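You operate a simulated robot arm through the tools that you are given. There is no shell and no other tool. Be economical: measure what you need, move in short steps, check, and stop when the job is done.

The job below is to be done with a simulated two-armed robot. You get a single attempt, and the scene is never put back.

Task
Crimp lugs onto the taped Lot 72 coil and switch the press off.
Fine: leave the coil in the slide, drawn out; the guard stays shut; leave the lug cups as they are.

Only the result counts: the job must be done as asked and must still hold three seconds after the hand-in. Knocking over, shifting, dropping, spilling or breaking anything else fails it.

Robot
Two 7-joint arms with two-finger parallel grippers on one trunk, on a base that drives. Base frame: it is fixed to the floor where the robot stands at the start and does not move with it; the origin is under the middle of the robot, x ahead of it, y to its left, z up. Lengths are in cm, angles in rad, forces in N, time in s.
The left shoulder is at the start at [7, 15.6, 106.4], the right one opposite. Places, roughly: crimp button [40, -60, 80]; crimp nest [50, -40, 80]; crimp press [60, -40, 80]; crimp slide [40, -40, 80]; crimp switch [50, -60, 80]. Payload 3.91 kg a hand.
The TCP of each hand is the grasp point between the finger pads, 3 cm short of the fingertips. In the tool frame z runs along the fingers and y along their closing line. The gripper opens to 11 cm. The fingers are 2 cm wide and 1 cm thick; the gripper's body (4.8 by 11.2 cm) begins 5.5 cm behind the TCP.
Orientation is told as [roll, pitch, yaw] about the base's x, y, z axes, in that order, counted from this pose: with the fingers straight down and closing along the base's y, the tool's x points along the base's -x, its y along +y and its z along -z.

Tools
- The arms move only by the tool move_arm. It takes "left_plan", "right_plan" or both (then of equal length, played together; a hand with none holds still); each is one flat list of numbers, 7 for each row, row after row: the shift along the tool's x, y, z in cm, then the turn, a rotation vector about the tool's x, y, z in degrees, then the closure, from 0 (fully open) to 1 (shut). In form: [x, y, z, wx, wy, wz, grip, x, y, z, wx, wy, wz, grip, ...]. A call has 1 to 12 rows; each row shifts and turns the commanded pose from where the row before left it, along the tool's axes as they then stand. A row lasts 0.2 s, in which the tool goes at most 5 cm and 0.15 rad; a call with a longer step from one row to the next is refused whole, and so is a gripper value outside its range. Where a pose cannot be reached the arm comes as near as it can. A force on the tool above 60 N (or 10 N above the force at the start of the call, whichever is more), or a blocked arm, ends the call early, and 0.2 s more pass. Each finger travels about 10.8 cm/s and halts on what it meets, pressing with about 35 N; the grip force reading is that of the motor and also rises with nothing between the fingers. The clock runs only during rows and for 0.2 s after the last one: add rows that do not move to give the fingers time. The reply holds the time, the measured pose of the TCP, the force on the tool along the base axes, the opening and the grip force, in the units named above and with some noise, with the torque about the TCP (base axes, N m) and any sound that the robot's microphone picked up.
- Cameras (640 x 400 px; columns grow to the right, rows downward): "scene" is now at [12.79, -5.75, 129.49]; the picture's right is [-0.62, -0.78, 0.00], its down [-0.48, 0.38, -0.79] and it looks along [0.62, -0.49, -0.61] (base axes); focal length 264 px, centre (320, 200). "left" rides on the left gripper at [7.2, -1.7, -10.3] in its tool frame; the picture's right is [0.23, 0.97, 0.00], its down [-0.76, 0.18, -0.62] and it looks along [-0.61, 0.14, 0.78] (tool axes); focal length 222 px, centre (320, 200). "right" rides on the right gripper at [7.2, 1.7, -10.3] in its tool frame; the picture's right is [-0.23, 0.97, 0.00], its down [-0.76, -0.18, -0.62] and it looks along [-0.61, -0.14, 0.78] (tool axes); focal length 222 px, centre (320, 200). There is no depth. A picture from a camera that has moved, and an enlarged one, comes with that camera's place and axes in the base frame and with its lens. The place of the scene camera against the robot may be out by one fixed shift of up to 1.8 cm in any direction.
- grab_frame(camera): a new picture of that camera. No time passes.
- move_column(by): slides the trunk up (or, below 0, down) by that many cm; the arms and the scene camera ride with it, the base frame stays. It gives what a move gives, with no picture.
- drive_base(legs): drives the robot by 1 to 6 legs, each [ahead, left, turn to the left] in cm, cm and rad, along the robot's own axes; the way and the turn of a leg run together, so that a leg with both is an arc; at most 150 cm and 3.142 rad a leg. The arms and the cameras ride along, it lands a little off, and it stops where it bumps. It gives what a move gives.
- head_to(pan, tilt): turns the head with the scene camera to pan (to the left, within 1.501 rad either way) and tilt (down, from -0.506 to 1.204), counted from straight ahead of the robot. It gives what a move gives.
- inspect(camera, box): a new picture of the part [left, top, right, bottom] of that camera's present view, enlarged. No time passes.
- finish_job(): hands the job in; it is judged then, once.

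Work in short steps. Places have to be worked out from the pictures, the camera data and where the tool is seen: move nearer, look again, correct. Check each grasp and each placing, and mend what went wrong. You have 120 turns and 108 pictures in all, those below and enlarged ones among them. Open the grippers and draw the arms clear of the work before you hand the job in, unless the task says otherwise; then end with one line.

The tools are called after "Call:" as name(argument=value, ...) on one line, values as JSON. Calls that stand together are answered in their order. move_arm: Moves the arms, as the interface text tells. Its arguments: {"type":"object","properties":{"left_plan":{"type":"array","items":{"type":"number"}},"right_plan":{"type":"array","items":{"type":"number"}}},"required":[]} The other tools are called the same way: move_column (by) slides the trunk up or down; drive_base (legs) drives the base; head_to (pan, tilt) turns the head that bears the scene camera; grab_frame (camera) takes a picture; inspect (camera, box) takes an enlarged picture of a part of a camera's view; finish_job () hands the job in.

At the start:

```text
t: 0.0
left_position: [73.48, -8.2, 107.62]
left_orientation: [0.0, 0.001, -0.001]
left_contact_force: [-0.5, -0.1, -0.3]
left_moment: [0.0, 0.01, 0.03]
left_grip_width: 11.0
left_grasp_force: 0.0
right_position: [46.45, -67.42, 106.75]
right_orientation: [0.001, 0.001, 0.001]
right_contact_force: [1.0, -0.2, -0.9]
right_moment: [-0.03, 0.0, 0.02]
right_grip_width: 11.02
right_grasp_force: 0.0
trunk travel left (down, up): [-50.9, 43.1]
robot x, y, heading: [-0.07, -0.05, -0.002]
head pan, tilt: [-0.668, 0.661]
```

scene: 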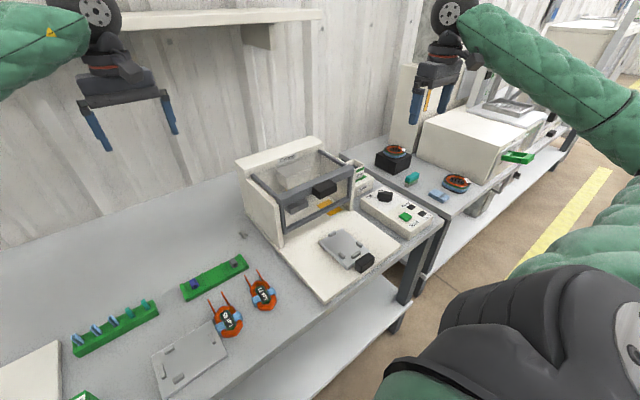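
right: 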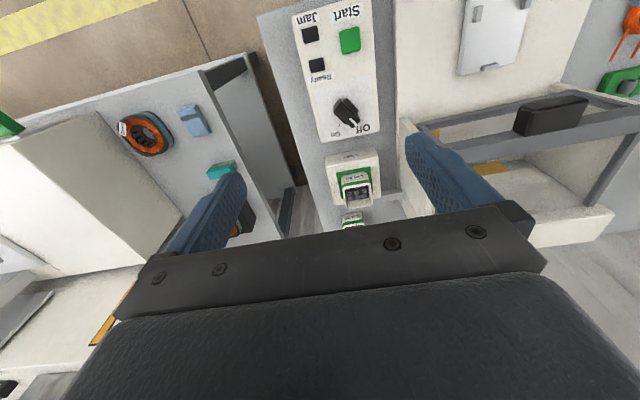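
left: 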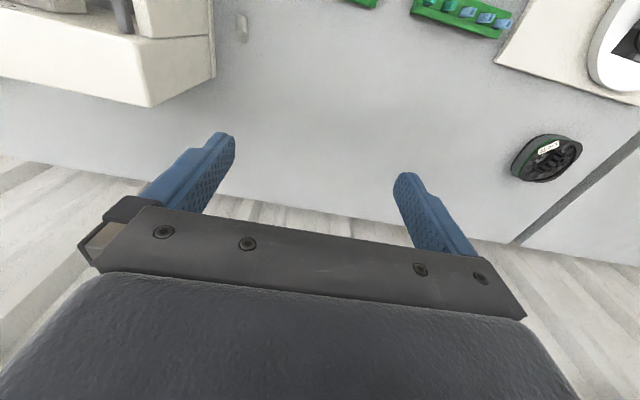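

The scene shows a press, coils and a control panel. I'll enlarge the key zones to read the labels before planning.

Call:
inspect(camera="scene", box=[140, 240, 300, 340])

Call:
inspect(camera="scene", box=[230, 130, 450, 290])

Call:
inspect(camera="right", box=[260, 0, 640, 230])

Call:
inspect(camera="scene", box=[360, 120, 560, 230])

```text
4.00 times, centred on (220, 290) of scene
camera zoom: at [12.79, -5.75, 129.49], right [-0.62, -0.78, 0.0], down [-0.48, 0.38, -0.79], along [0.62, -0.49, -0.61], focal length 1057 px, centre (720, -160)
```

zoom: 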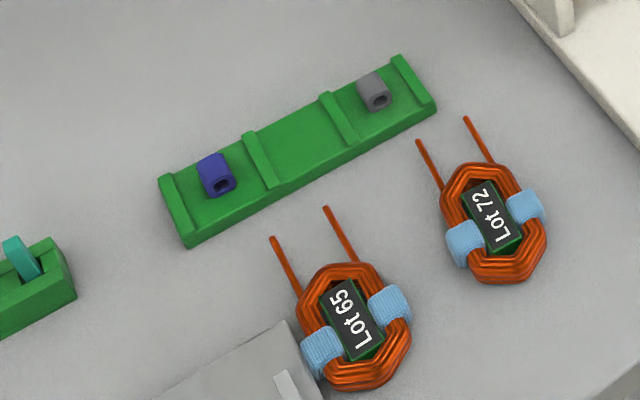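

```text
2.50 times, centred on (340, 210) of scene
camera zoom: at [12.79, -5.75, 129.49], right [-0.62, -0.78, 0.0], down [-0.48, 0.38, -0.79], along [0.62, -0.49, -0.61], focal length 661 px, centre (270, 175)
```

zoom: 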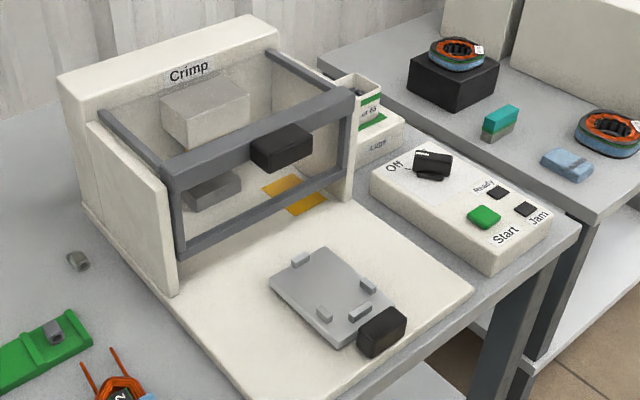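

```text
1.68 times, centred on (450, 115) of right
camera zoom: at [39.2, -65.75, 116.85], right [0.23, 0.97, 0.0], down [0.76, -0.18, 0.62], along [0.61, -0.14, -0.78], focal length 374 px, centre (101, 343)
```

zoom: 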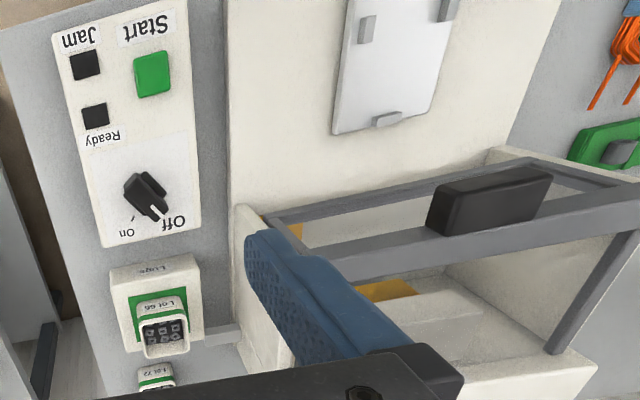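

```text
3.20 times, centred on (460, 175) of scene
camera zoom: at [12.79, -5.75, 129.49], right [-0.62, -0.78, 0.0], down [-0.48, 0.38, -0.79], along [0.62, -0.49, -0.61], focal length 846 px, centre (-128, 280)
```

zoom: 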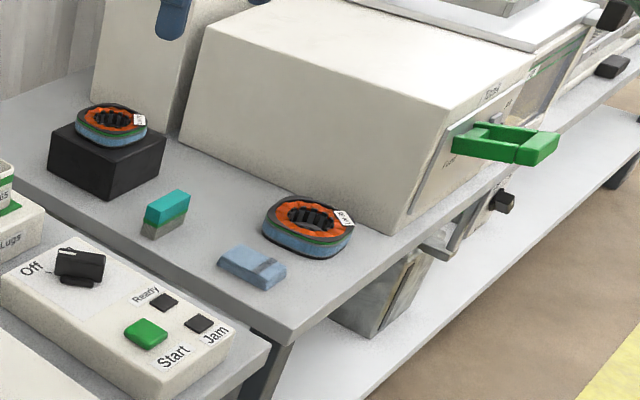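

I'll zoom in on the lug cups and the guard/slide, which matter for what gets loaded and how.

Call:
inspect(camera="right", box=[315, 145, 405, 235])

Call:
inspect(camera="scene", box=[335, 150, 445, 230])

Call:
inspect(camera="scene", box=[230, 130, 390, 240])

Call:
inspect(camera="scene", box=[290, 210, 400, 290])

```text
4.44 times, centred on (360, 190) of right
camera zoom: at [39.2, -65.75, 116.85], right [0.23, 0.97, 0.0], down [0.76, -0.18, 0.62], along [0.61, -0.14, -0.78], focal length 987 px, centre (142, 244)
```

zoom: 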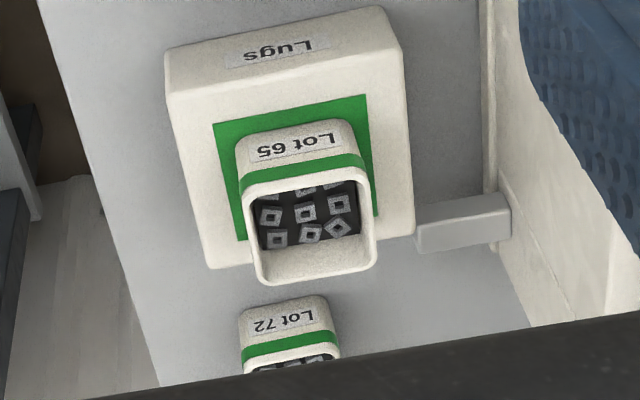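

```text
5.00 times, centred on (390, 190) of scene
camera zoom: at [12.79, -5.75, 129.49], right [-0.62, -0.78, 0.0], down [-0.48, 0.38, -0.79], along [0.62, -0.49, -0.61], focal length 1322 px, centre (-30, 250)
```

zoom: 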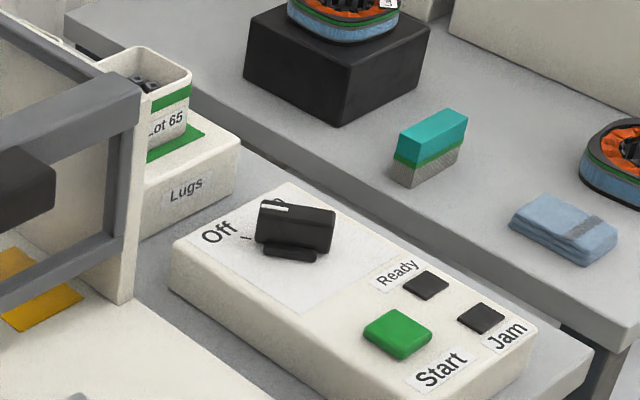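

```text
3.64 times, centred on (310, 185) of scene
camera zoom: at [12.79, -5.75, 129.49], right [-0.62, -0.78, 0.0], down [-0.48, 0.38, -0.79], along [0.62, -0.49, -0.61], focal length 961 px, centre (356, 254)
```

zoom: 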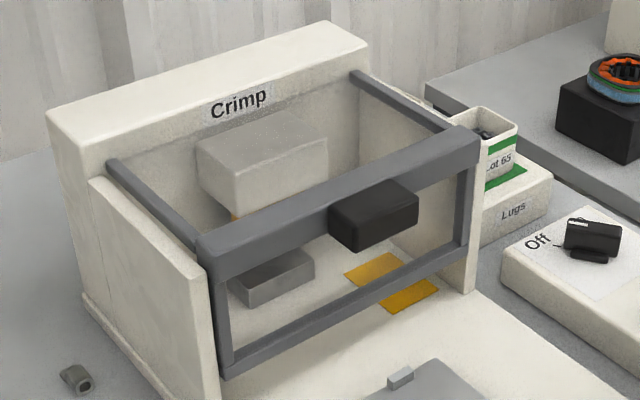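

```text
5.00 times, centred on (345, 250) of scene
camera zoom: at [12.79, -5.75, 129.49], right [-0.62, -0.78, 0.0], down [-0.48, 0.38, -0.79], along [0.62, -0.49, -0.61], focal length 1322 px, centre (195, -50)
```

zoom: 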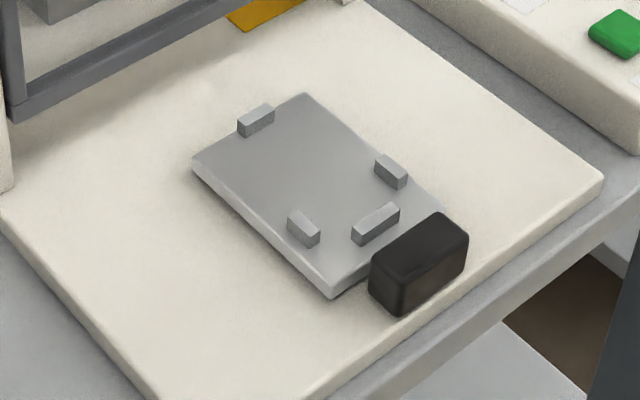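

The feed holds a Lot 65 cup with the Lot 72 cup standing behind it; I need to know whether the guard is open and whether any signs are posted. I'll turn the head to survey.

Call:
head_to(pan=0.1, tilt=0.6)

Call:
grab_frame(camera="scene")

Call:
head_to(pan=-1.3, tilt=0.5)

Call:
grab_frame(camera="scene")

Call:
head_to(pan=-0.5, tilt=0.75)

Call:
grab_frame(camera="scene")

```text
t: 1.1
left_position: [73.44, -8.2, 107.74]
left_orientation: [0.0, 0.0, 0.001]
left_contact_force: [-0.2, 0.4, 0.5]
left_moment: [-0.02, 0.0, 0.03]
left_grip_width: 11.0
left_grasp_force: 0.2
right_position: [46.56, -67.5, 106.68]
right_orientation: [-0.001, -0.001, 0.001]
right_contact_force: [0.0, -0.4, 0.6]
right_moment: [-0.01, -0.03, 0.04]
right_grip_width: 10.99
right_grasp_force: 0.0
trunk travel left (down, up): [-50.9, 43.1]
robot x, y, heading: [-0.14, 0.55, 0.003]
head pan, tilt: [0.099, 0.6]
```

```text
96 pictures are left
camera scene: at [14.81, 0.47, 130.02], right [0.1, -1.0, 0.0], down [-0.56, -0.06, -0.82], along [0.82, 0.08, -0.57], focal length 264 px, centre (320, 200)
```

scene: 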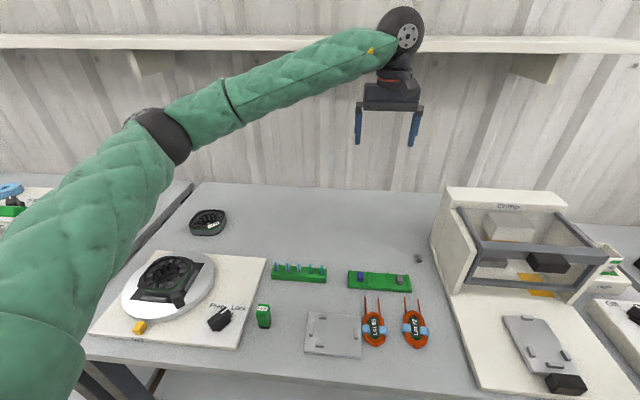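

```text
t: 2.6
left_position: [73.39, -8.26, 107.79]
left_orientation: [-0.001, 0.001, 0.0]
left_contact_force: [0.2, -0.2, -0.4]
left_moment: [-0.02, 0.02, -0.01]
left_grip_width: 10.99
left_grasp_force: 0.0
right_position: [46.58, -67.41, 106.85]
right_orientation: [-0.001, 0.0, -0.001]
right_contact_force: [-0.3, 0.3, -0.2]
right_moment: [0.0, 0.02, -0.03]
right_grip_width: 11.0
right_grasp_force: 0.1
trunk travel left (down, up): [-50.9, 43.1]
robot x, y, heading: [0.1, 0.28, 0.002]
head pan, tilt: [-1.3, 0.499]
```

```text
95 pictures are left
camera scene: at [8.45, -9.16, 130.93], right [-0.96, -0.27, 0.0], down [-0.13, 0.46, -0.88], along [0.23, -0.85, -0.48], focal length 264 px, centre (320, 200)
```

scene: 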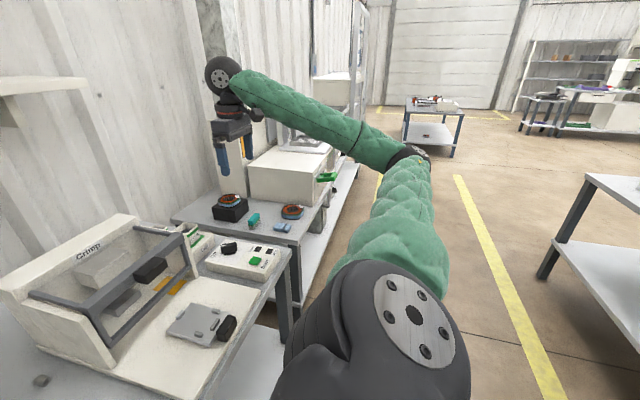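

```text
t: 3.8
left_position: [73.47, -8.22, 107.8]
left_orientation: [-0.001, -0.002, -0.001]
left_contact_force: [0.0, 0.4, -0.2]
left_moment: [0.01, 0.0, 0.02]
left_grip_width: 11.02
left_grasp_force: 0.0
right_position: [46.43, -67.44, 106.8]
right_orientation: [0.001, 0.0, 0.001]
right_contact_force: [-0.1, -0.7, 0.9]
right_moment: [-0.01, -0.01, 0.0]
right_grip_width: 11.0
right_grasp_force: 0.0
trunk travel left (down, up): [-50.9, 43.1]
robot x, y, heading: [-0.04, 0.08, 0.007]
head pan, tilt: [-0.499, 0.75]
```

```text
94 pictures are left
camera scene: at [13.28, -4.37, 128.74], right [-0.48, -0.88, 0.0], down [-0.6, 0.33, -0.73], along [0.64, -0.35, -0.68], focal length 264 px, centre (320, 200)
```

scene: 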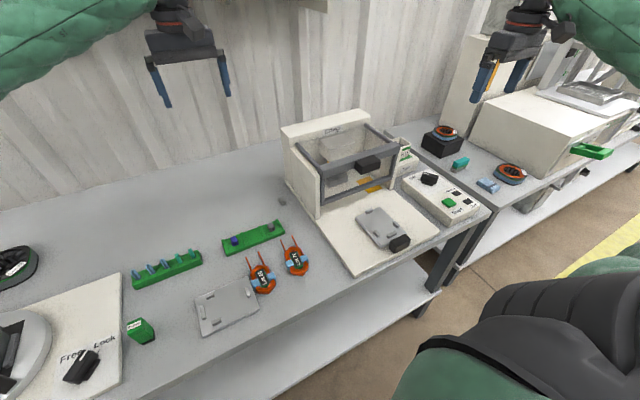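

The guard is shut, the slide is drawn out and the leads of both taped coils already point toward the press (+x). I'll follow the instruction and leave the lug cups alone. I'll back the base off a bit for reach, then bring the right hand over the coil to measure.

Call:
drive_base(legs=[[-12, 0, 0]])

```text
t: 5.0
left_position: [61.45, -8.19, 107.89]
left_orientation: [0.0, 0.0, 0.001]
left_contact_force: [0.0, -0.7, 0.8]
left_moment: [-0.01, -0.04, 0.0]
left_grip_width: 11.01
left_grasp_force: 0.0
right_position: [34.56, -67.58, 106.87]
right_orientation: [0.0, -0.002, 0.0]
right_contact_force: [0.2, 0.1, 0.2]
right_moment: [0.0, -0.03, 0.02]
right_grip_width: 11.0
right_grasp_force: 0.0
trunk travel left (down, up): [-50.9, 43.1]
robot x, y, heading: [-11.71, -0.13, 0.002]
head pan, tilt: [-0.499, 0.75]
```

Moving the left hand aside (+y) and the right hand to about (25, -28, 106) so its camera sees both coil and slide.

Call:
move_arm(left_plan=[0, 4.5, 0, 0, 0, 0, 0, 0, 4.5, 0, 0, 0, 0, 0, 0, 4.5, 0, 0, 0, 0, 0, 0, 4.5, 0, 0, 0, 0, 0, 0, 4.5, 0, 0, 0, 0, 0, 0, 4.5, 0, 0, 0, 0, 0, 0, 4.5, 0, 0, 0, 0, 0, 0, 4.5, 0, 0, 0, 0, 0, 0, 0, 0, 0, 0, 0, 0], right_plan=[1, 4.8, 0, 0, 0, 0, 0, 1, 4.8, 0, 0, 0, 0, 0, 1, 4.8, 0, 0, 0, 0, 0, 1, 4.8, 0, 0, 0, 0, 0, 1, 4.8, 0, 0, 0, 0, 0, 1, 4.8, 0, 0, 0, 0, 0, 1, 4.8, 0, 0, 0, 0, 0, 1, 4.8, 0, 0, 0, 0, 0, 0, 0, 0, 0, 0, 0, 0])

Call:
grab_frame(camera="right")

Call:
grab_frame(camera="scene")

```text
t: 7.0
left_position: [61.92, 27.28, 107.95]
left_orientation: [0.001, 0.001, -0.002]
left_contact_force: [-0.1, 0.6, -0.2]
left_moment: [0.02, -0.01, 0.03]
left_grip_width: 11.02
left_grasp_force: 0.1
right_position: [28.53, -29.51, 107.92]
right_orientation: [0.003, 0.002, -0.001]
right_contact_force: [-0.2, -0.9, 0.6]
right_moment: [0.08, 0.0, -0.04]
right_grip_width: 11.01
right_grasp_force: 0.0
right hand out of reach, approached as far as the arm can: row 7, 8
trunk travel left (down, up): [-50.9, 43.1]
robot x, y, heading: [-11.66, -0.33, 0.002]
head pan, tilt: [-0.499, 0.75]
```

```text
93 pictures are left
camera right: at [21.24, -27.84, 118.05], right [0.23, 0.97, 0.0], down [0.76, -0.18, 0.62], along [0.61, -0.14, -0.78], focal length 222 px, centre (320, 200)
```

right: 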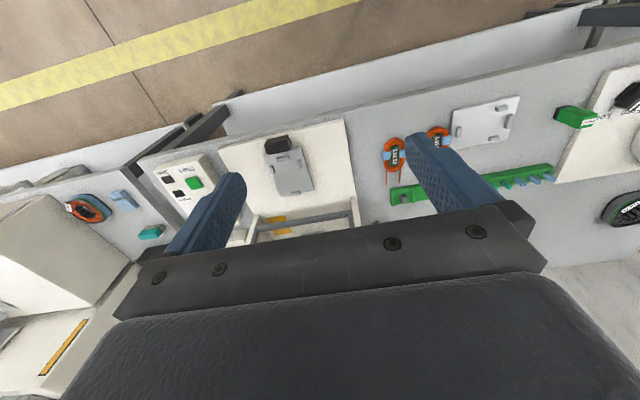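

```text
92 pictures are left
camera scene: at [1.43, -4.61, 128.72], right [-0.48, -0.88, 0.0], down [-0.6, 0.33, -0.73], along [0.64, -0.35, -0.68], focal length 264 px, centre (320, 200)
```

scene: 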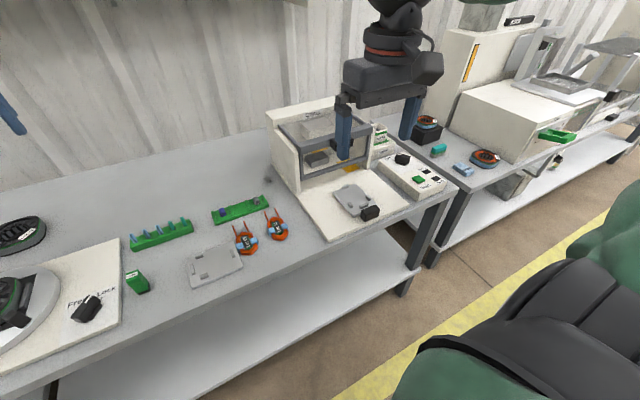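

Coil Lot 72 triangulates to about (43.7, -17, 81). I'll move the right hand nearer above it for a precise look.

Call:
move_arm(right_plan=[-3, 3, 2.5, 0, 0, 0, 0, -3, 3, 2.5, 0, 0, 0, 0, -3, 3, 2.5, 0, 0, 0, 0, -3, 3, 2.5, 0, 0, 0, 0, 0, 0, 0, 0, 0, 0, 0])

Call:
grab_frame(camera="right")

```text
t: 8.2
left_position: [61.81, 27.36, 107.95]
left_orientation: [0.0, -0.002, 0.0]
left_contact_force: [0.2, -0.1, 0.8]
left_moment: [-0.01, -0.05, 0.0]
left_grip_width: 11.02
left_grasp_force: 0.1
right_position: [40.6, -17.66, 97.95]
right_orientation: [0.002, 0.0, -0.001]
right_contact_force: [-0.9, 0.0, 0.4]
right_moment: [0.04, -0.04, 0.0]
right_grip_width: 11.01
right_grasp_force: 0.0
trunk travel left (down, up): [-50.9, 43.1]
robot x, y, heading: [-11.71, 0.01, 0.0]
head pan, tilt: [-0.499, 0.75]
```

```text
91 pictures are left
camera right: at [33.2, -15.88, 108.07], right [0.23, 0.97, 0.0], down [0.76, -0.18, 0.62], along [0.61, -0.14, -0.78], focal length 222 px, centre (320, 200)
```

right: 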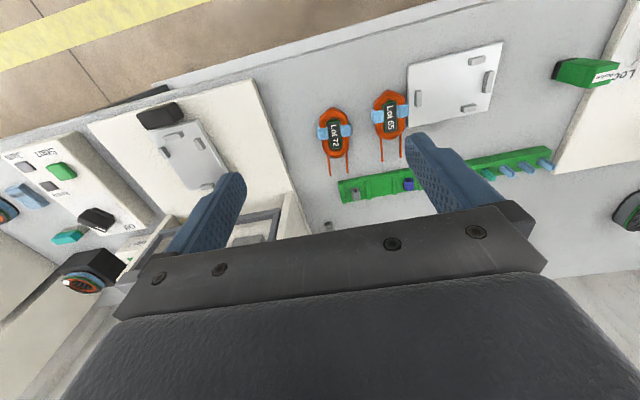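

Close now; I'll enlarge the coil region and the slide region to get exact pixels and sizes.

Call:
inspect(camera="right", box=[290, 80, 410, 190])

Call:
inspect(camera="right", box=[130, 90, 250, 200])

```text
3.64 times, centred on (350, 135) of right
camera zoom: at [33.2, -15.88, 108.07], right [0.23, 0.97, 0.0], down [0.76, -0.18, 0.62], along [0.61, -0.14, -0.78], focal length 808 px, centre (211, 436)
```

zoom: 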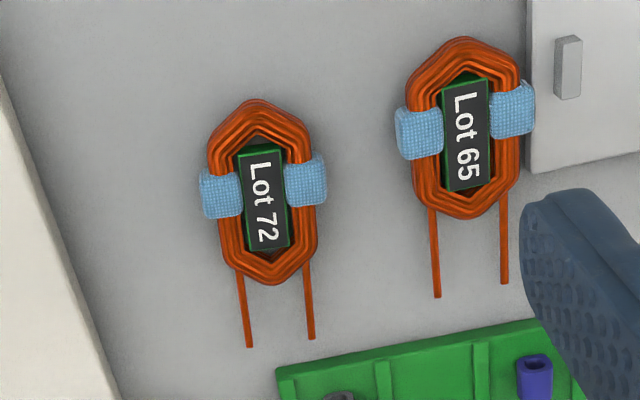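

```text
3.64 times, centred on (190, 145) of right
camera zoom: at [33.2, -15.88, 108.07], right [0.23, 0.97, 0.0], down [0.76, -0.18, 0.62], along [0.61, -0.14, -0.78], focal length 808 px, centre (793, 400)
```

zoom: 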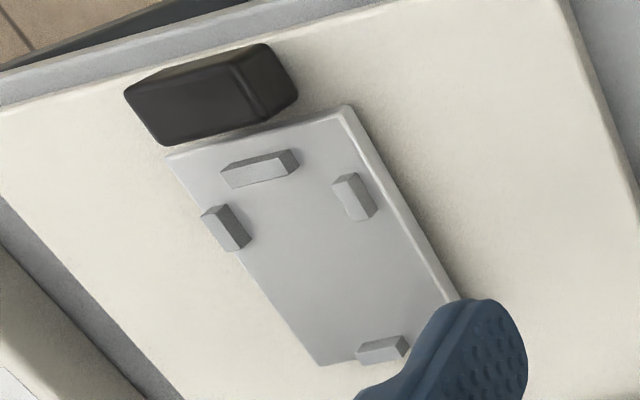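

Coil centre is at about (44.2, -16.5) with a yaw of about -4.4°, width over tape 4.2. The slide's seat centre is about (43.5, -35.65) with stops A/D and side pegs. Lot 65 is close by, so I'll pre-close to 5.6 cm, align and descend to z≈90.

Call:
move_arm(right_plan=[-1, 0.28, 2, 0, 0, 1.1, 0.49, -1, 0.28, 2, 0, 0, 1.1, 0.49, -1, 0.28, 2, 0, 0, 1.1, 0.49, -1, 0.28, 2, 0, 0, 1.1, 0.49, 0, 0, 0, 0, 0, 0, 0.49])

Call:
grab_frame(camera="right")

```text
t: 9.4
left_position: [61.82, 27.54, 107.86]
left_orientation: [-0.002, 0.001, -0.001]
left_contact_force: [0.1, 0.7, -0.1]
left_moment: [0.0, -0.04, 0.01]
left_grip_width: 10.97
left_grasp_force: 0.0
right_position: [44.61, -16.45, 89.87]
right_orientation: [0.001, 0.0, -0.078]
right_contact_force: [-1.0, -0.6, 0.5]
right_moment: [0.01, -0.02, -0.02]
right_grip_width: 5.61
right_grasp_force: 0.1
trunk travel left (down, up): [-50.9, 43.1]
robot x, y, heading: [-11.72, 0.06, -0.001]
head pan, tilt: [-0.499, 0.75]
```

```text
88 pictures are left
camera right: at [37.44, -14.12, 100.06], right [0.3, 0.95, 0.0], down [0.75, -0.24, 0.62], along [0.59, -0.19, -0.78], focal length 222 px, centre (320, 200)
```

right: 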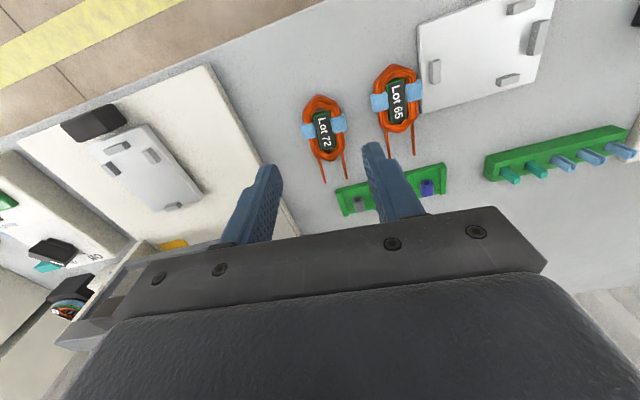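

Aligned visually; I'll enlarge to measure the coil against where the grasp point should land (column 320).

Call:
inspect(camera="right", box=[270, 80, 370, 190])

```text
3.64 times, centred on (320, 135) of right
camera zoom: at [37.44, -14.12, 100.06], right [0.3, 0.95, 0.0], down [0.75, -0.24, 0.62], along [0.59, -0.19, -0.78], focal length 808 px, centre (320, 436)
```

zoom: 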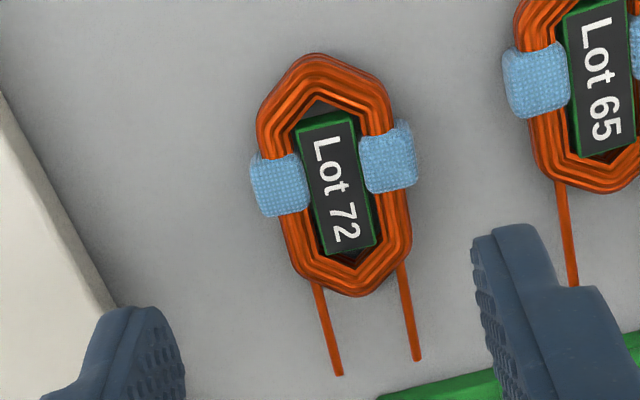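

Offset: coil is about 0.35 cm to +y of the grasp line; yaw is good. I'll correct and descend to TCP z≈84.5.

Call:
move_arm(right_plan=[0, 0.36, 0, 0, 0, 0, 0.49, 0, 0, 1.8, 0, 0, 0, 0.49, 0, 0, 1.8, 0, 0, 0, 0.49, 0, 0, 1.8, 0, 0, 0, 0.49, 0, 0, 0, 0, 0, 0, 0.49])

Call:
inspect(camera="right", box=[250, 60, 410, 200])

Call:
inspect(camera="scene", box=[210, 170, 330, 270])

```text
t: 10.6
left_position: [61.76, 27.44, 107.95]
left_orientation: [0.001, 0.0, -0.001]
left_contact_force: [-1.1, 0.3, 0.5]
left_moment: [-0.04, -0.02, 0.02]
left_grip_width: 11.0
left_grasp_force: 0.1
right_position: [44.53, -15.96, 84.61]
right_orientation: [-0.001, -0.001, -0.078]
right_contact_force: [0.3, -0.2, -0.5]
right_moment: [-0.01, -0.02, 0.01]
right_grip_width: 5.61
right_grasp_force: 0.1
trunk travel left (down, up): [-50.9, 43.1]
robot x, y, heading: [-11.53, -0.22, -0.001]
head pan, tilt: [-0.499, 0.75]
```

```text
2.86 times, centred on (330, 130) of right
camera zoom: at [37.47, -13.81, 94.69], right [0.3, 0.95, 0.0], down [0.75, -0.24, 0.62], along [0.59, -0.19, -0.78], focal length 635 px, centre (291, 400)
```

zoom: 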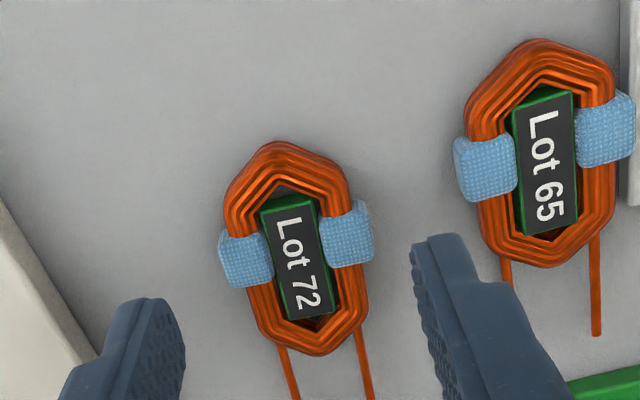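

```text
4.00 times, centred on (270, 220) of scene
camera zoom: at [1.42, -4.32, 128.74], right [-0.48, -0.88, 0.0], down [-0.6, 0.33, -0.73], along [0.64, -0.35, -0.68], focal length 1057 px, centre (520, 120)
```

zoom: 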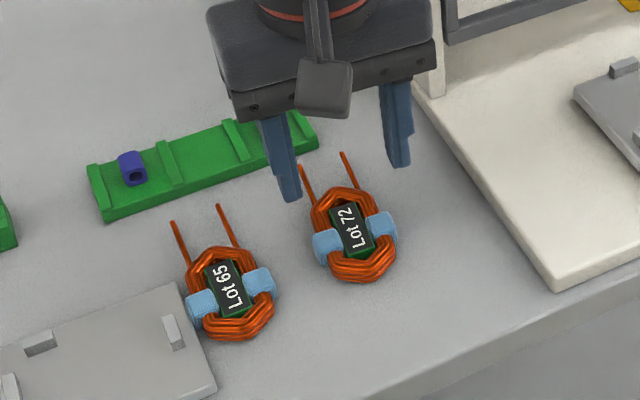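

Re-triangulating gives a lower table (~77) and coil centre about (44.9, -16.1). I'll shift slightly forward and descend another 2.4 cm, then check.

Call:
move_arm(right_plan=[-0.4, 0.05, 0.8, 0, 0, 0, 0.49, 0, 0, 0.8, 0, 0, 0, 0.49, 0, 0, 0.8, 0, 0, 0, 0.49, 0, 0, 0, 0, 0, 0, 0.49])

Call:
inspect(camera="right", box=[250, 60, 410, 200])

Call:
inspect(camera="scene", box=[210, 170, 330, 270])

```text
t: 11.6
left_position: [61.8, 27.4, 107.87]
left_orientation: [-0.002, 0.0, -0.002]
left_contact_force: [0.7, 0.4, 0.5]
left_moment: [0.02, 0.01, 0.03]
left_grip_width: 11.01
left_grasp_force: 0.2
right_position: [45.19, -16.01, 82.13]
right_orientation: [0.0, 0.0, -0.078]
right_contact_force: [-0.4, -0.5, -0.5]
right_moment: [-0.01, -0.05, 0.04]
right_grip_width: 5.61
right_grasp_force: 0.1
trunk travel left (down, up): [-50.9, 43.1]
robot x, y, heading: [-11.72, -0.12, 0.0]
head pan, tilt: [-0.499, 0.75]
```

```text
2.86 times, centred on (330, 130) of right
camera zoom: at [37.9, -13.79, 92.24], right [0.3, 0.95, 0.0], down [0.75, -0.24, 0.62], along [0.59, -0.19, -0.78], focal length 635 px, centre (291, 400)
```

zoom: 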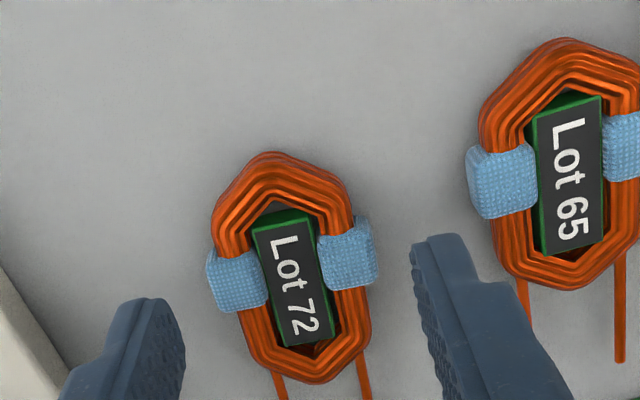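

```text
4.00 times, centred on (270, 220) of scene
camera zoom: at [1.44, -4.33, 128.74], right [-0.48, -0.88, 0.0], down [-0.6, 0.33, -0.73], along [0.64, -0.35, -0.68], focal length 1057 px, centre (520, 120)
```

zoom: 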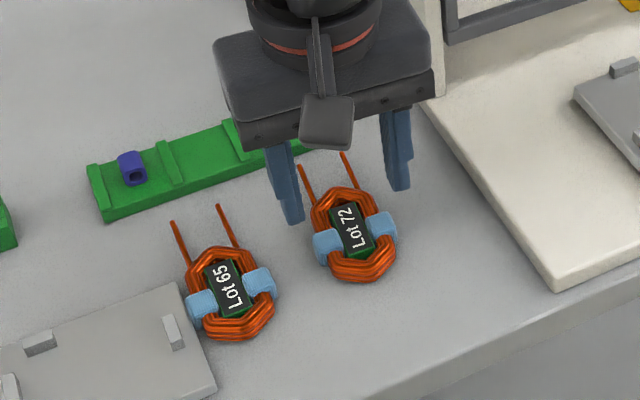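

Tips are still about 2.5 cm above the coil's mid-height; alignment in x/y is near zero. Descending another 1.6 cm.

Call:
move_arm(right_plan=[0, 0, 0.8, 0, 0, 0, 0.49, 0, 0, 0.8, 0, 0, 0, 0.49, 0, 0, 0, 0, 0, 0, 0.49])

Call:
inspect(camera="right", box=[250, 60, 410, 200])

Call:
inspect(camera="scene", box=[210, 170, 330, 270])

```text
t: 12.4
left_position: [61.79, 27.55, 107.88]
left_orientation: [0.0, 0.001, -0.001]
left_contact_force: [-0.5, 0.5, -0.5]
left_moment: [0.03, 0.0, 0.02]
left_grip_width: 11.0
left_grasp_force: 0.1
right_position: [45.15, -16.01, 80.37]
right_orientation: [0.0, 0.0, -0.078]
right_contact_force: [0.2, 0.5, -0.2]
right_moment: [0.01, -0.01, 0.0]
right_grip_width: 5.64
right_grasp_force: 0.0
trunk travel left (down, up): [-50.9, 43.1]
robot x, y, heading: [-11.99, -0.07, -0.007]
head pan, tilt: [-0.499, 0.75]
```

```text
2.86 times, centred on (330, 130) of right
camera zoom: at [37.97, -13.75, 90.57], right [0.3, 0.95, 0.0], down [0.75, -0.24, 0.62], along [0.59, -0.19, -0.78], focal length 635 px, centre (291, 400)
```

zoom: 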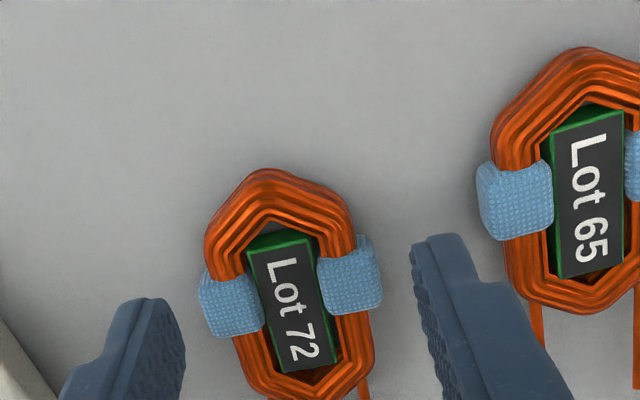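

```text
4.00 times, centred on (270, 220) of scene
camera zoom: at [1.45, -4.33, 128.74], right [-0.48, -0.88, 0.0], down [-0.6, 0.33, -0.73], along [0.64, -0.35, -0.68], focal length 1057 px, centre (520, 120)
```

zoom: 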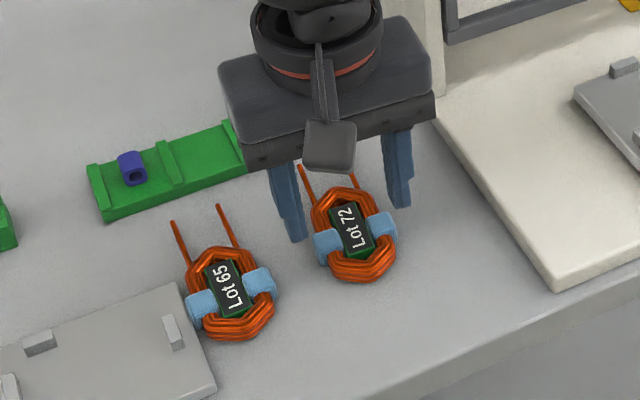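

Tips are just at the tape's top level. Descend 1.0 more with small steps watching force.

Call:
move_arm(right_plan=[0, 0, 0.5, 0, 0, 0, 0.49, 0, 0, 0.5, 0, 0, 0, 0.49, 0, 0, 0, 0, 0, 0, 0.49])

Call:
inspect(camera="scene", box=[240, 180, 320, 250])

Call:
inspect(camera="right", box=[250, 60, 410, 200])

```text
t: 13.2
left_position: [61.9, 27.45, 107.76]
left_orientation: [0.001, 0.0, -0.003]
left_contact_force: [0.4, 0.1, 0.0]
left_moment: [0.0, 0.01, 0.01]
left_grip_width: 11.01
left_grasp_force: 0.0
right_position: [44.99, -16.01, 79.46]
right_orientation: [-0.001, 0.0, -0.079]
right_contact_force: [0.4, -0.1, -1.0]
right_moment: [0.02, 0.01, 0.01]
right_grip_width: 5.6
right_grasp_force: 0.0
trunk travel left (down, up): [-50.9, 43.1]
robot x, y, heading: [-11.77, -0.05, 0.002]
head pan, tilt: [-0.499, 0.75]
```

```text
5.71 times, centred on (280, 215) of scene
camera zoom: at [1.46, -4.33, 128.74], right [-0.48, -0.88, 0.0], down [-0.6, 0.33, -0.73], along [0.64, -0.35, -0.68], focal length 1510 px, centre (549, 114)
```

zoom: 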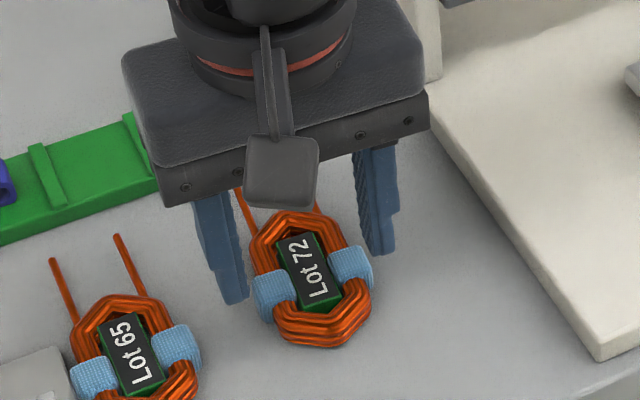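

```text
2.86 times, centred on (330, 130) of right
camera zoom: at [37.91, -13.76, 89.63], right [0.3, 0.95, 0.0], down [0.75, -0.24, 0.62], along [0.59, -0.19, -0.78], focal length 635 px, centre (291, 400)
```

zoom: 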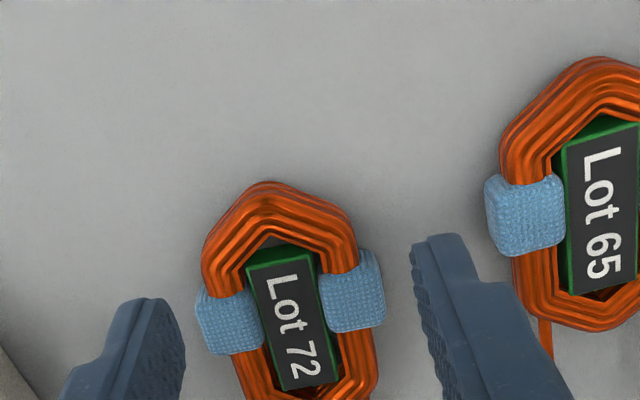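

No contact yet, fingers straddle the coil. I'll go down another 0.8 in small steps and watch for table contact.

Call:
move_arm(right_plan=[0, 0, 0.3, 0, 0, 0, 0.49, 0, 0, 0.3, 0, 0, 0, 0.49, 0, 0, 0.2, 0, 0, 0, 0.49, 0, 0, 0, 0, 0, 0, 0.49])

Call:
inspect(camera="scene", box=[240, 180, 320, 250])

```text
t: 14.2
left_position: [61.8, 27.52, 107.86]
left_orientation: [-0.001, 0.0, 0.001]
left_contact_force: [0.0, -0.1, 0.5]
left_moment: [0.01, 0.0, 0.0]
left_grip_width: 11.01
left_grasp_force: 0.1
right_position: [45.05, -16.03, 78.71]
right_orientation: [0.0, -0.001, -0.077]
right_contact_force: [-0.1, 0.1, -0.8]
right_moment: [-0.03, -0.01, 0.02]
right_grip_width: 5.61
right_grasp_force: 0.0
trunk travel left (down, up): [-50.9, 43.1]
robot x, y, heading: [-11.66, 0.1, -0.004]
head pan, tilt: [-0.499, 0.75]
```

```text
5.71 times, centred on (280, 215) of scene
camera zoom: at [1.47, -4.33, 128.73], right [-0.48, -0.88, 0.0], down [-0.6, 0.33, -0.73], along [0.64, -0.35, -0.68], focal length 1510 px, centre (549, 114)
```

zoom: 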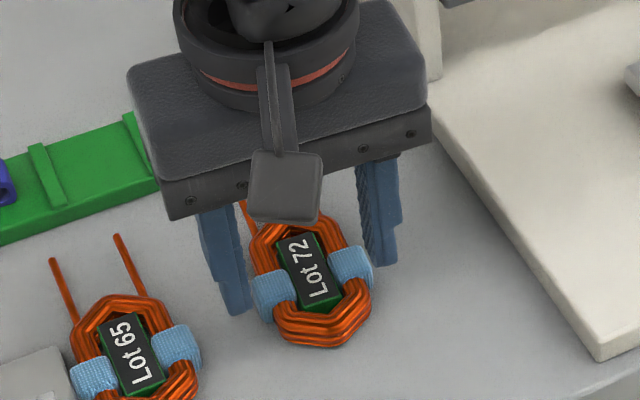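

Tips are now at tape level on both sides. Closing the gripper.

Call:
move_arm(right_plan=[0, 0, 0, 0, 0, 0, 0.6, 0, 0, 0, 0, 0, 0, 0.75, 0, 0, 0, 0, 0, 0, 1, 0, 0, 0, 0, 0, 0, 1, 0, 0, 0, 0, 0, 0, 1])

Call:
inspect(camera="scene", box=[240, 180, 320, 250])

Call:
inspect(camera="right", box=[250, 60, 410, 200])

```text
t: 15.4
left_position: [61.92, 27.57, 107.82]
left_orientation: [-0.001, 0.0, -0.003]
left_contact_force: [0.3, 0.0, -0.2]
left_moment: [0.01, -0.02, -0.02]
left_grip_width: 10.99
left_grasp_force: 0.2
right_position: [45.14, -16.12, 78.73]
right_orientation: [-0.002, 0.0, -0.078]
right_contact_force: [0.1, 0.3, 0.6]
right_moment: [-0.02, -0.01, 0.0]
right_grip_width: 0.0
right_grasp_force: 34.9
trunk travel left (down, up): [-50.9, 43.1]
robot x, y, heading: [-11.59, -0.15, -0.0]
head pan, tilt: [-0.499, 0.75]
```

```text
5.71 times, centred on (280, 215) of scene
camera zoom: at [1.47, -4.33, 128.73], right [-0.48, -0.88, 0.0], down [-0.6, 0.33, -0.73], along [0.64, -0.35, -0.68], focal length 1510 px, centre (549, 114)
```

zoom: 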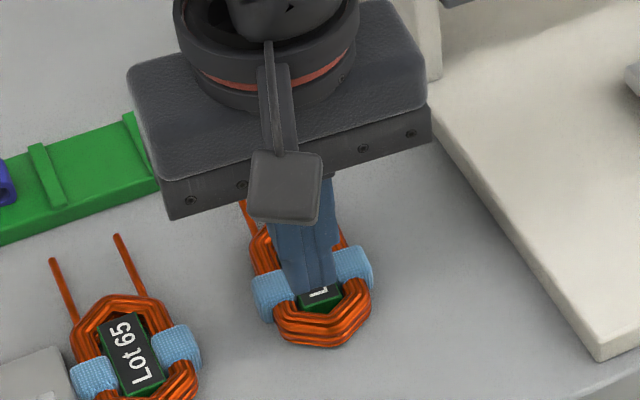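

```text
2.86 times, centred on (330, 130) of right
camera zoom: at [37.92, -13.81, 88.86], right [0.3, 0.95, 0.0], down [0.75, -0.24, 0.62], along [0.59, -0.19, -0.78], focal length 635 px, centre (291, 400)
```

zoom: 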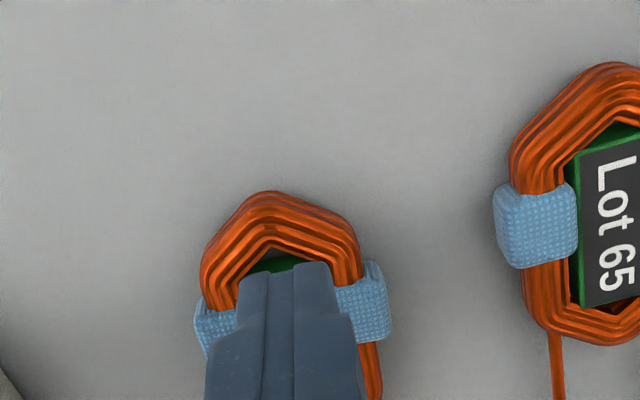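

The fingers closed on air above the coil: the table is lower than I assumed (~72) and the coil is farther ahead, about (47.2, -16.75), with width ~5.3. I'll rise 2 cm, reopen to 7 cm, and shift over it.

Call:
move_arm(right_plan=[0, 0, -1, 0, 0, 0, 1, 0, 0, -1, 0, 0, 0, 0.7, -0.7, -0.2, 0, 0, 0, 0, 0.37, -0.7, -0.2, 0, 0, 0, 0, 0.37, -0.7, -0.1, 0, 0, 0, 0, 0.37, 0, 0, 0, 0, 0, 0, 0.37, 0, 0, 0, 0, 0, 0, 0.37])

Call:
inspect(camera="right", box=[250, 60, 410, 200])

Call:
inspect(camera="scene", box=[240, 180, 320, 250])

```text
t: 17.0
left_position: [61.84, 27.52, 107.82]
left_orientation: [-0.002, 0.001, -0.003]
left_contact_force: [-0.1, 0.1, -0.1]
left_moment: [0.0, -0.03, 0.04]
left_grip_width: 11.02
left_grasp_force: 0.1
right_position: [47.14, -16.68, 80.85]
right_orientation: [0.001, 0.001, -0.078]
right_contact_force: [-0.6, -0.3, 0.6]
right_moment: [-0.03, 0.0, 0.02]
right_grip_width: 6.96
right_grasp_force: 0.0
trunk travel left (down, up): [-50.9, 43.1]
robot x, y, heading: [-11.65, 0.55, -0.007]
head pan, tilt: [-0.499, 0.75]
```

```text
2.86 times, centred on (330, 130) of right
camera zoom: at [40.01, -14.43, 90.9], right [0.3, 0.95, 0.0], down [0.75, -0.24, 0.62], along [0.59, -0.19, -0.78], focal length 635 px, centre (291, 400)
```

zoom: 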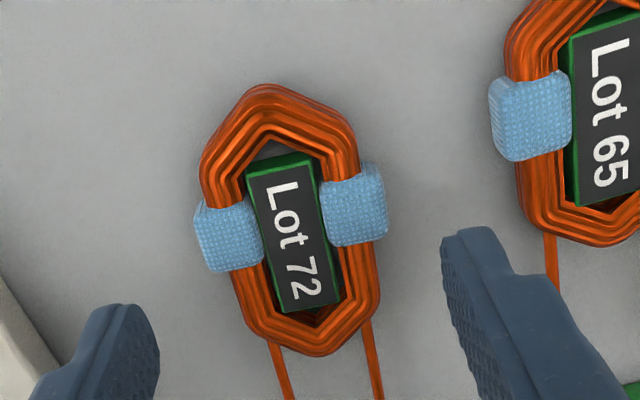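

```text
5.71 times, centred on (280, 215) of scene
camera zoom: at [1.47, -4.34, 128.73], right [-0.48, -0.88, 0.0], down [-0.6, 0.33, -0.73], along [0.64, -0.35, -0.68], focal length 1510 px, centre (549, 114)
```

zoom: 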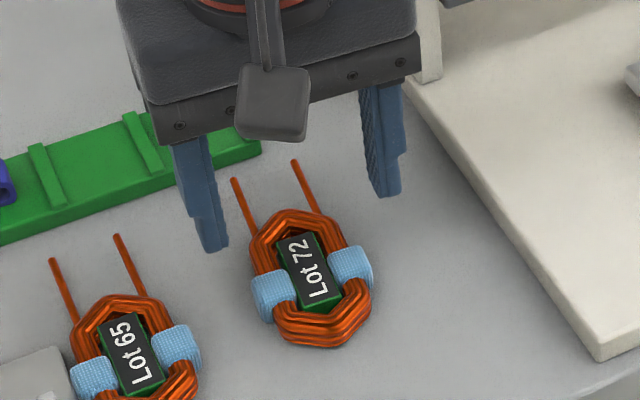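

Stereo between equal-height views gives the tape top at (46.8, -16.6, 73.3) — alignment good. Descending 4.5 cm (tip to ~73.3).

Call:
move_arm(right_plan=[0, 0, 1.5, 0, 0, 0, 0.37, 0, 0, 1.5, 0, 0, 0, 0.37, 0, 0, 1.5, 0, 0, 0, 0.37, 0, 0, 0, 0, 0, 0, 0.37])

Call:
inspect(camera="right", box=[250, 60, 410, 200])

Call:
inspect(camera="scene", box=[240, 180, 320, 250])

```text
t: 18.0
left_position: [61.75, 27.53, 107.88]
left_orientation: [-0.002, -0.001, -0.001]
left_contact_force: [-0.5, -0.2, 0.0]
left_moment: [0.03, 0.03, 0.0]
left_grip_width: 11.01
left_grasp_force: 0.1
right_position: [47.17, -16.7, 76.18]
right_orientation: [0.0, 0.001, -0.08]
right_contact_force: [-1.1, -0.6, -0.3]
right_moment: [0.02, 0.01, 0.03]
right_grip_width: 6.93
right_grasp_force: 0.1
trunk travel left (down, up): [-50.9, 43.1]
robot x, y, heading: [-11.91, 0.18, 0.0]
head pan, tilt: [-0.499, 0.75]
```

```text
2.86 times, centred on (330, 130) of right
camera zoom: at [39.96, -14.51, 86.31], right [0.3, 0.95, 0.0], down [0.75, -0.24, 0.62], along [0.59, -0.19, -0.78], focal length 635 px, centre (291, 400)
```

zoom: 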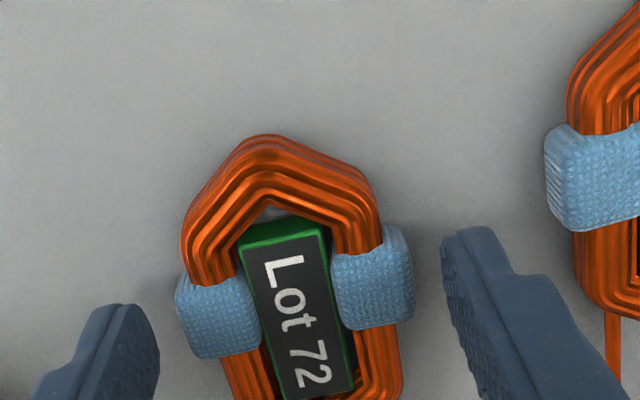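

```text
5.71 times, centred on (280, 215) of scene
camera zoom: at [1.43, -4.32, 128.74], right [-0.48, -0.88, 0.0], down [-0.6, 0.33, -0.73], along [0.64, -0.35, -0.68], focal length 1510 px, centre (549, 114)
```

zoom: 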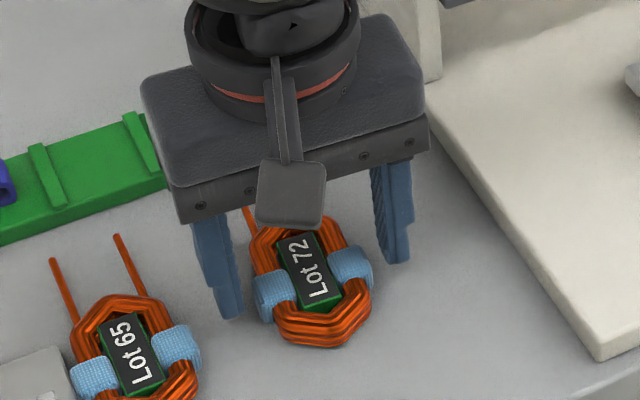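

Tips are at the tape's top plane and centred. Descend 1.3 cm more in small steps, then close.

Call:
move_arm(right_plan=[0, 0.08, 0.5, 0, 0, 0, 0.37, 0, 0, 0.4, 0, 0, 0, 0.37, 0, 0, 0.4, 0, 0, 0, 0.37, 0, 0, 0, 0, 0, 0, 0.37])

Call:
inspect(camera="right", box=[250, 60, 410, 200])

```text
t: 19.0
left_position: [61.85, 27.57, 107.8]
left_orientation: [-0.001, 0.0, -0.003]
left_contact_force: [-0.8, 0.2, 0.2]
left_moment: [0.02, 0.04, 0.0]
left_grip_width: 10.99
left_grasp_force: 0.1
right_position: [47.21, -16.72, 75.04]
right_orientation: [0.0, 0.0, -0.079]
right_contact_force: [1.1, -0.9, 9.2]
right_moment: [-0.39, 0.05, -0.01]
right_grip_width: 6.98
right_grasp_force: 0.5
trunk travel left (down, up): [-50.9, 43.1]
robot x, y, heading: [-11.86, 0.34, -0.001]
head pan, tilt: [-0.499, 0.75]
```

```text
2.86 times, centred on (330, 130) of right
camera zoom: at [39.94, -14.45, 85.12], right [0.3, 0.95, 0.0], down [0.74, -0.24, 0.62], along [0.59, -0.19, -0.78], focal length 635 px, centre (291, 400)
```

zoom: 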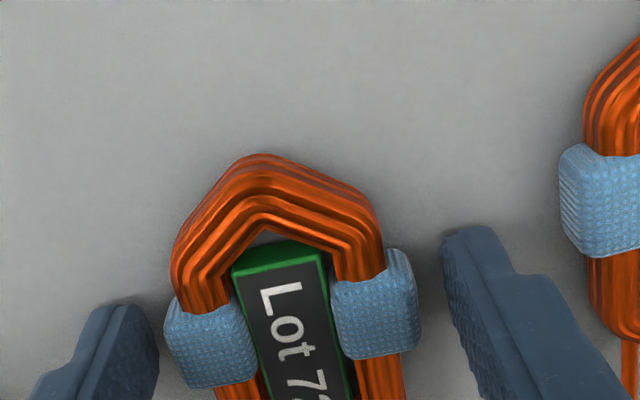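

Light table contact (9 N): table top ≈ 72.0. I'll lift 0.25 and close on the tape.

Call:
move_arm(right_plan=[0, 0, -0.3, 0, 0, 0, 0.37, 0, 0, 0, 0, 0, 0, 0.45, 0, 0, 0, 0, 0, 0, 0.52, 0, 0, 0, 0, 0, 0, 0.8, 0, 0, 0, 0, 0, 0, 0.8])

Call:
inspect(camera="right", box=[250, 60, 410, 200])

```text
t: 20.2
left_position: [61.85, 27.68, 107.83]
left_orientation: [0.001, 0.0, -0.001]
left_contact_force: [-1.3, 0.3, -0.4]
left_moment: [0.0, -0.05, 0.02]
left_grip_width: 11.02
left_grasp_force: 0.0
right_position: [47.15, -16.72, 75.2]
right_orientation: [-0.001, 0.0, -0.08]
right_contact_force: [-0.5, 0.4, 0.3]
right_moment: [-0.01, 0.04, 0.0]
right_grip_width: 4.89
right_grasp_force: 34.9
trunk travel left (down, up): [-50.9, 43.1]
robot x, y, heading: [-11.87, 0.13, -0.006]
head pan, tilt: [-0.499, 0.75]
```

```text
2.86 times, centred on (330, 130) of right
camera zoom: at [39.97, -14.47, 85.32], right [0.3, 0.95, 0.0], down [0.75, -0.24, 0.62], along [0.59, -0.19, -0.78], focal length 635 px, centre (291, 400)
```

zoom: 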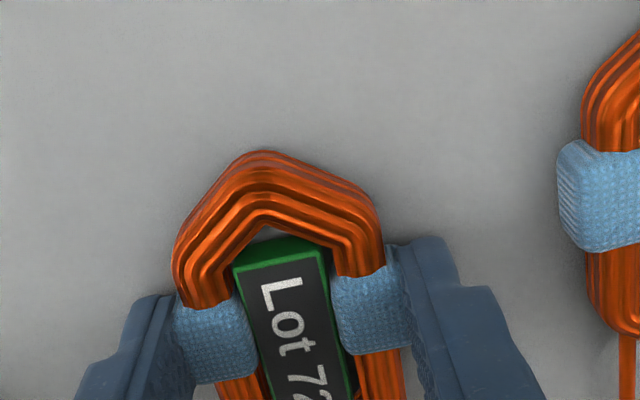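

Grasp holds (4.9 cm over the tape). Lifting 12 cm, squaring yaw to 0, and shifting part way toward the slide for a measuring look.

Call:
move_arm(right_plan=[0, 0, -2, 0, 0, 0, 0.8, 0, 0, -3, 0, 0, 0, 0.8, 0, 0, -3.5, 0, 0, 0, 0.8, 0, 0, -3.5, 0, 0, 0, 0.8, 0.5, -3, 0, 0, 0, -1.5, 0.8, 0.5, -4, 0, 0, 0, -1.5, 0.8, 0.5, -4, 0, 0, 0, -1.4, 0.8, 0, 0, 0, 0, 0, 0, 0.8])

Call:
grab_frame(camera="right")

Call:
inspect(camera="right", box=[130, 60, 290, 190])

```text
t: 22.0
left_position: [61.91, 27.62, 107.7]
left_orientation: [-0.001, -0.001, -0.002]
left_contact_force: [-0.7, 0.0, 0.0]
left_moment: [-0.01, 0.02, 0.03]
left_grip_width: 10.99
left_grasp_force: 0.0
right_position: [44.98, -27.46, 87.25]
right_orientation: [-0.002, 0.0, 0.001]
right_contact_force: [0.1, -0.3, -0.6]
right_moment: [-0.06, 0.02, 0.03]
right_grip_width: 4.93
right_grasp_force: 35.2
trunk travel left (down, up): [-50.9, 43.1]
robot x, y, heading: [-12.34, 0.28, 0.0]
head pan, tilt: [-0.499, 0.75]
```

```text
69 pictures are left
camera right: at [37.74, -25.71, 97.39], right [0.23, 0.97, 0.0], down [0.76, -0.18, 0.62], along [0.61, -0.14, -0.78], focal length 222 px, centre (320, 200)
```

right: 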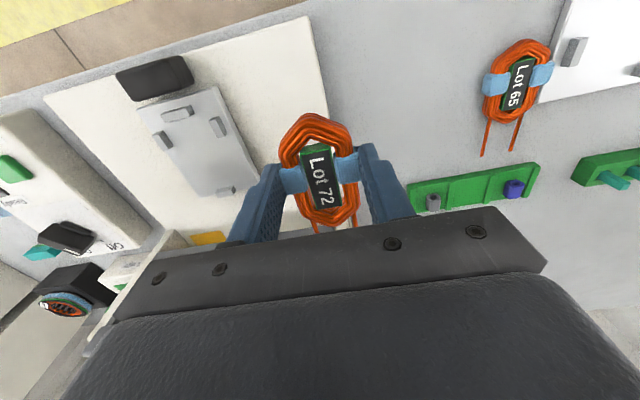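

```text
3.08 times, centred on (210, 125) of right
camera zoom: at [37.74, -25.71, 97.39], right [0.23, 0.97, 0.0], down [0.76, -0.18, 0.62], along [0.61, -0.14, -0.78], focal length 684 px, centre (658, 431)
```

zoom: 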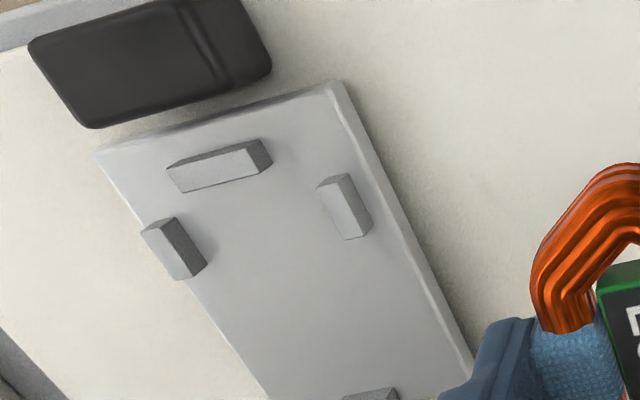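

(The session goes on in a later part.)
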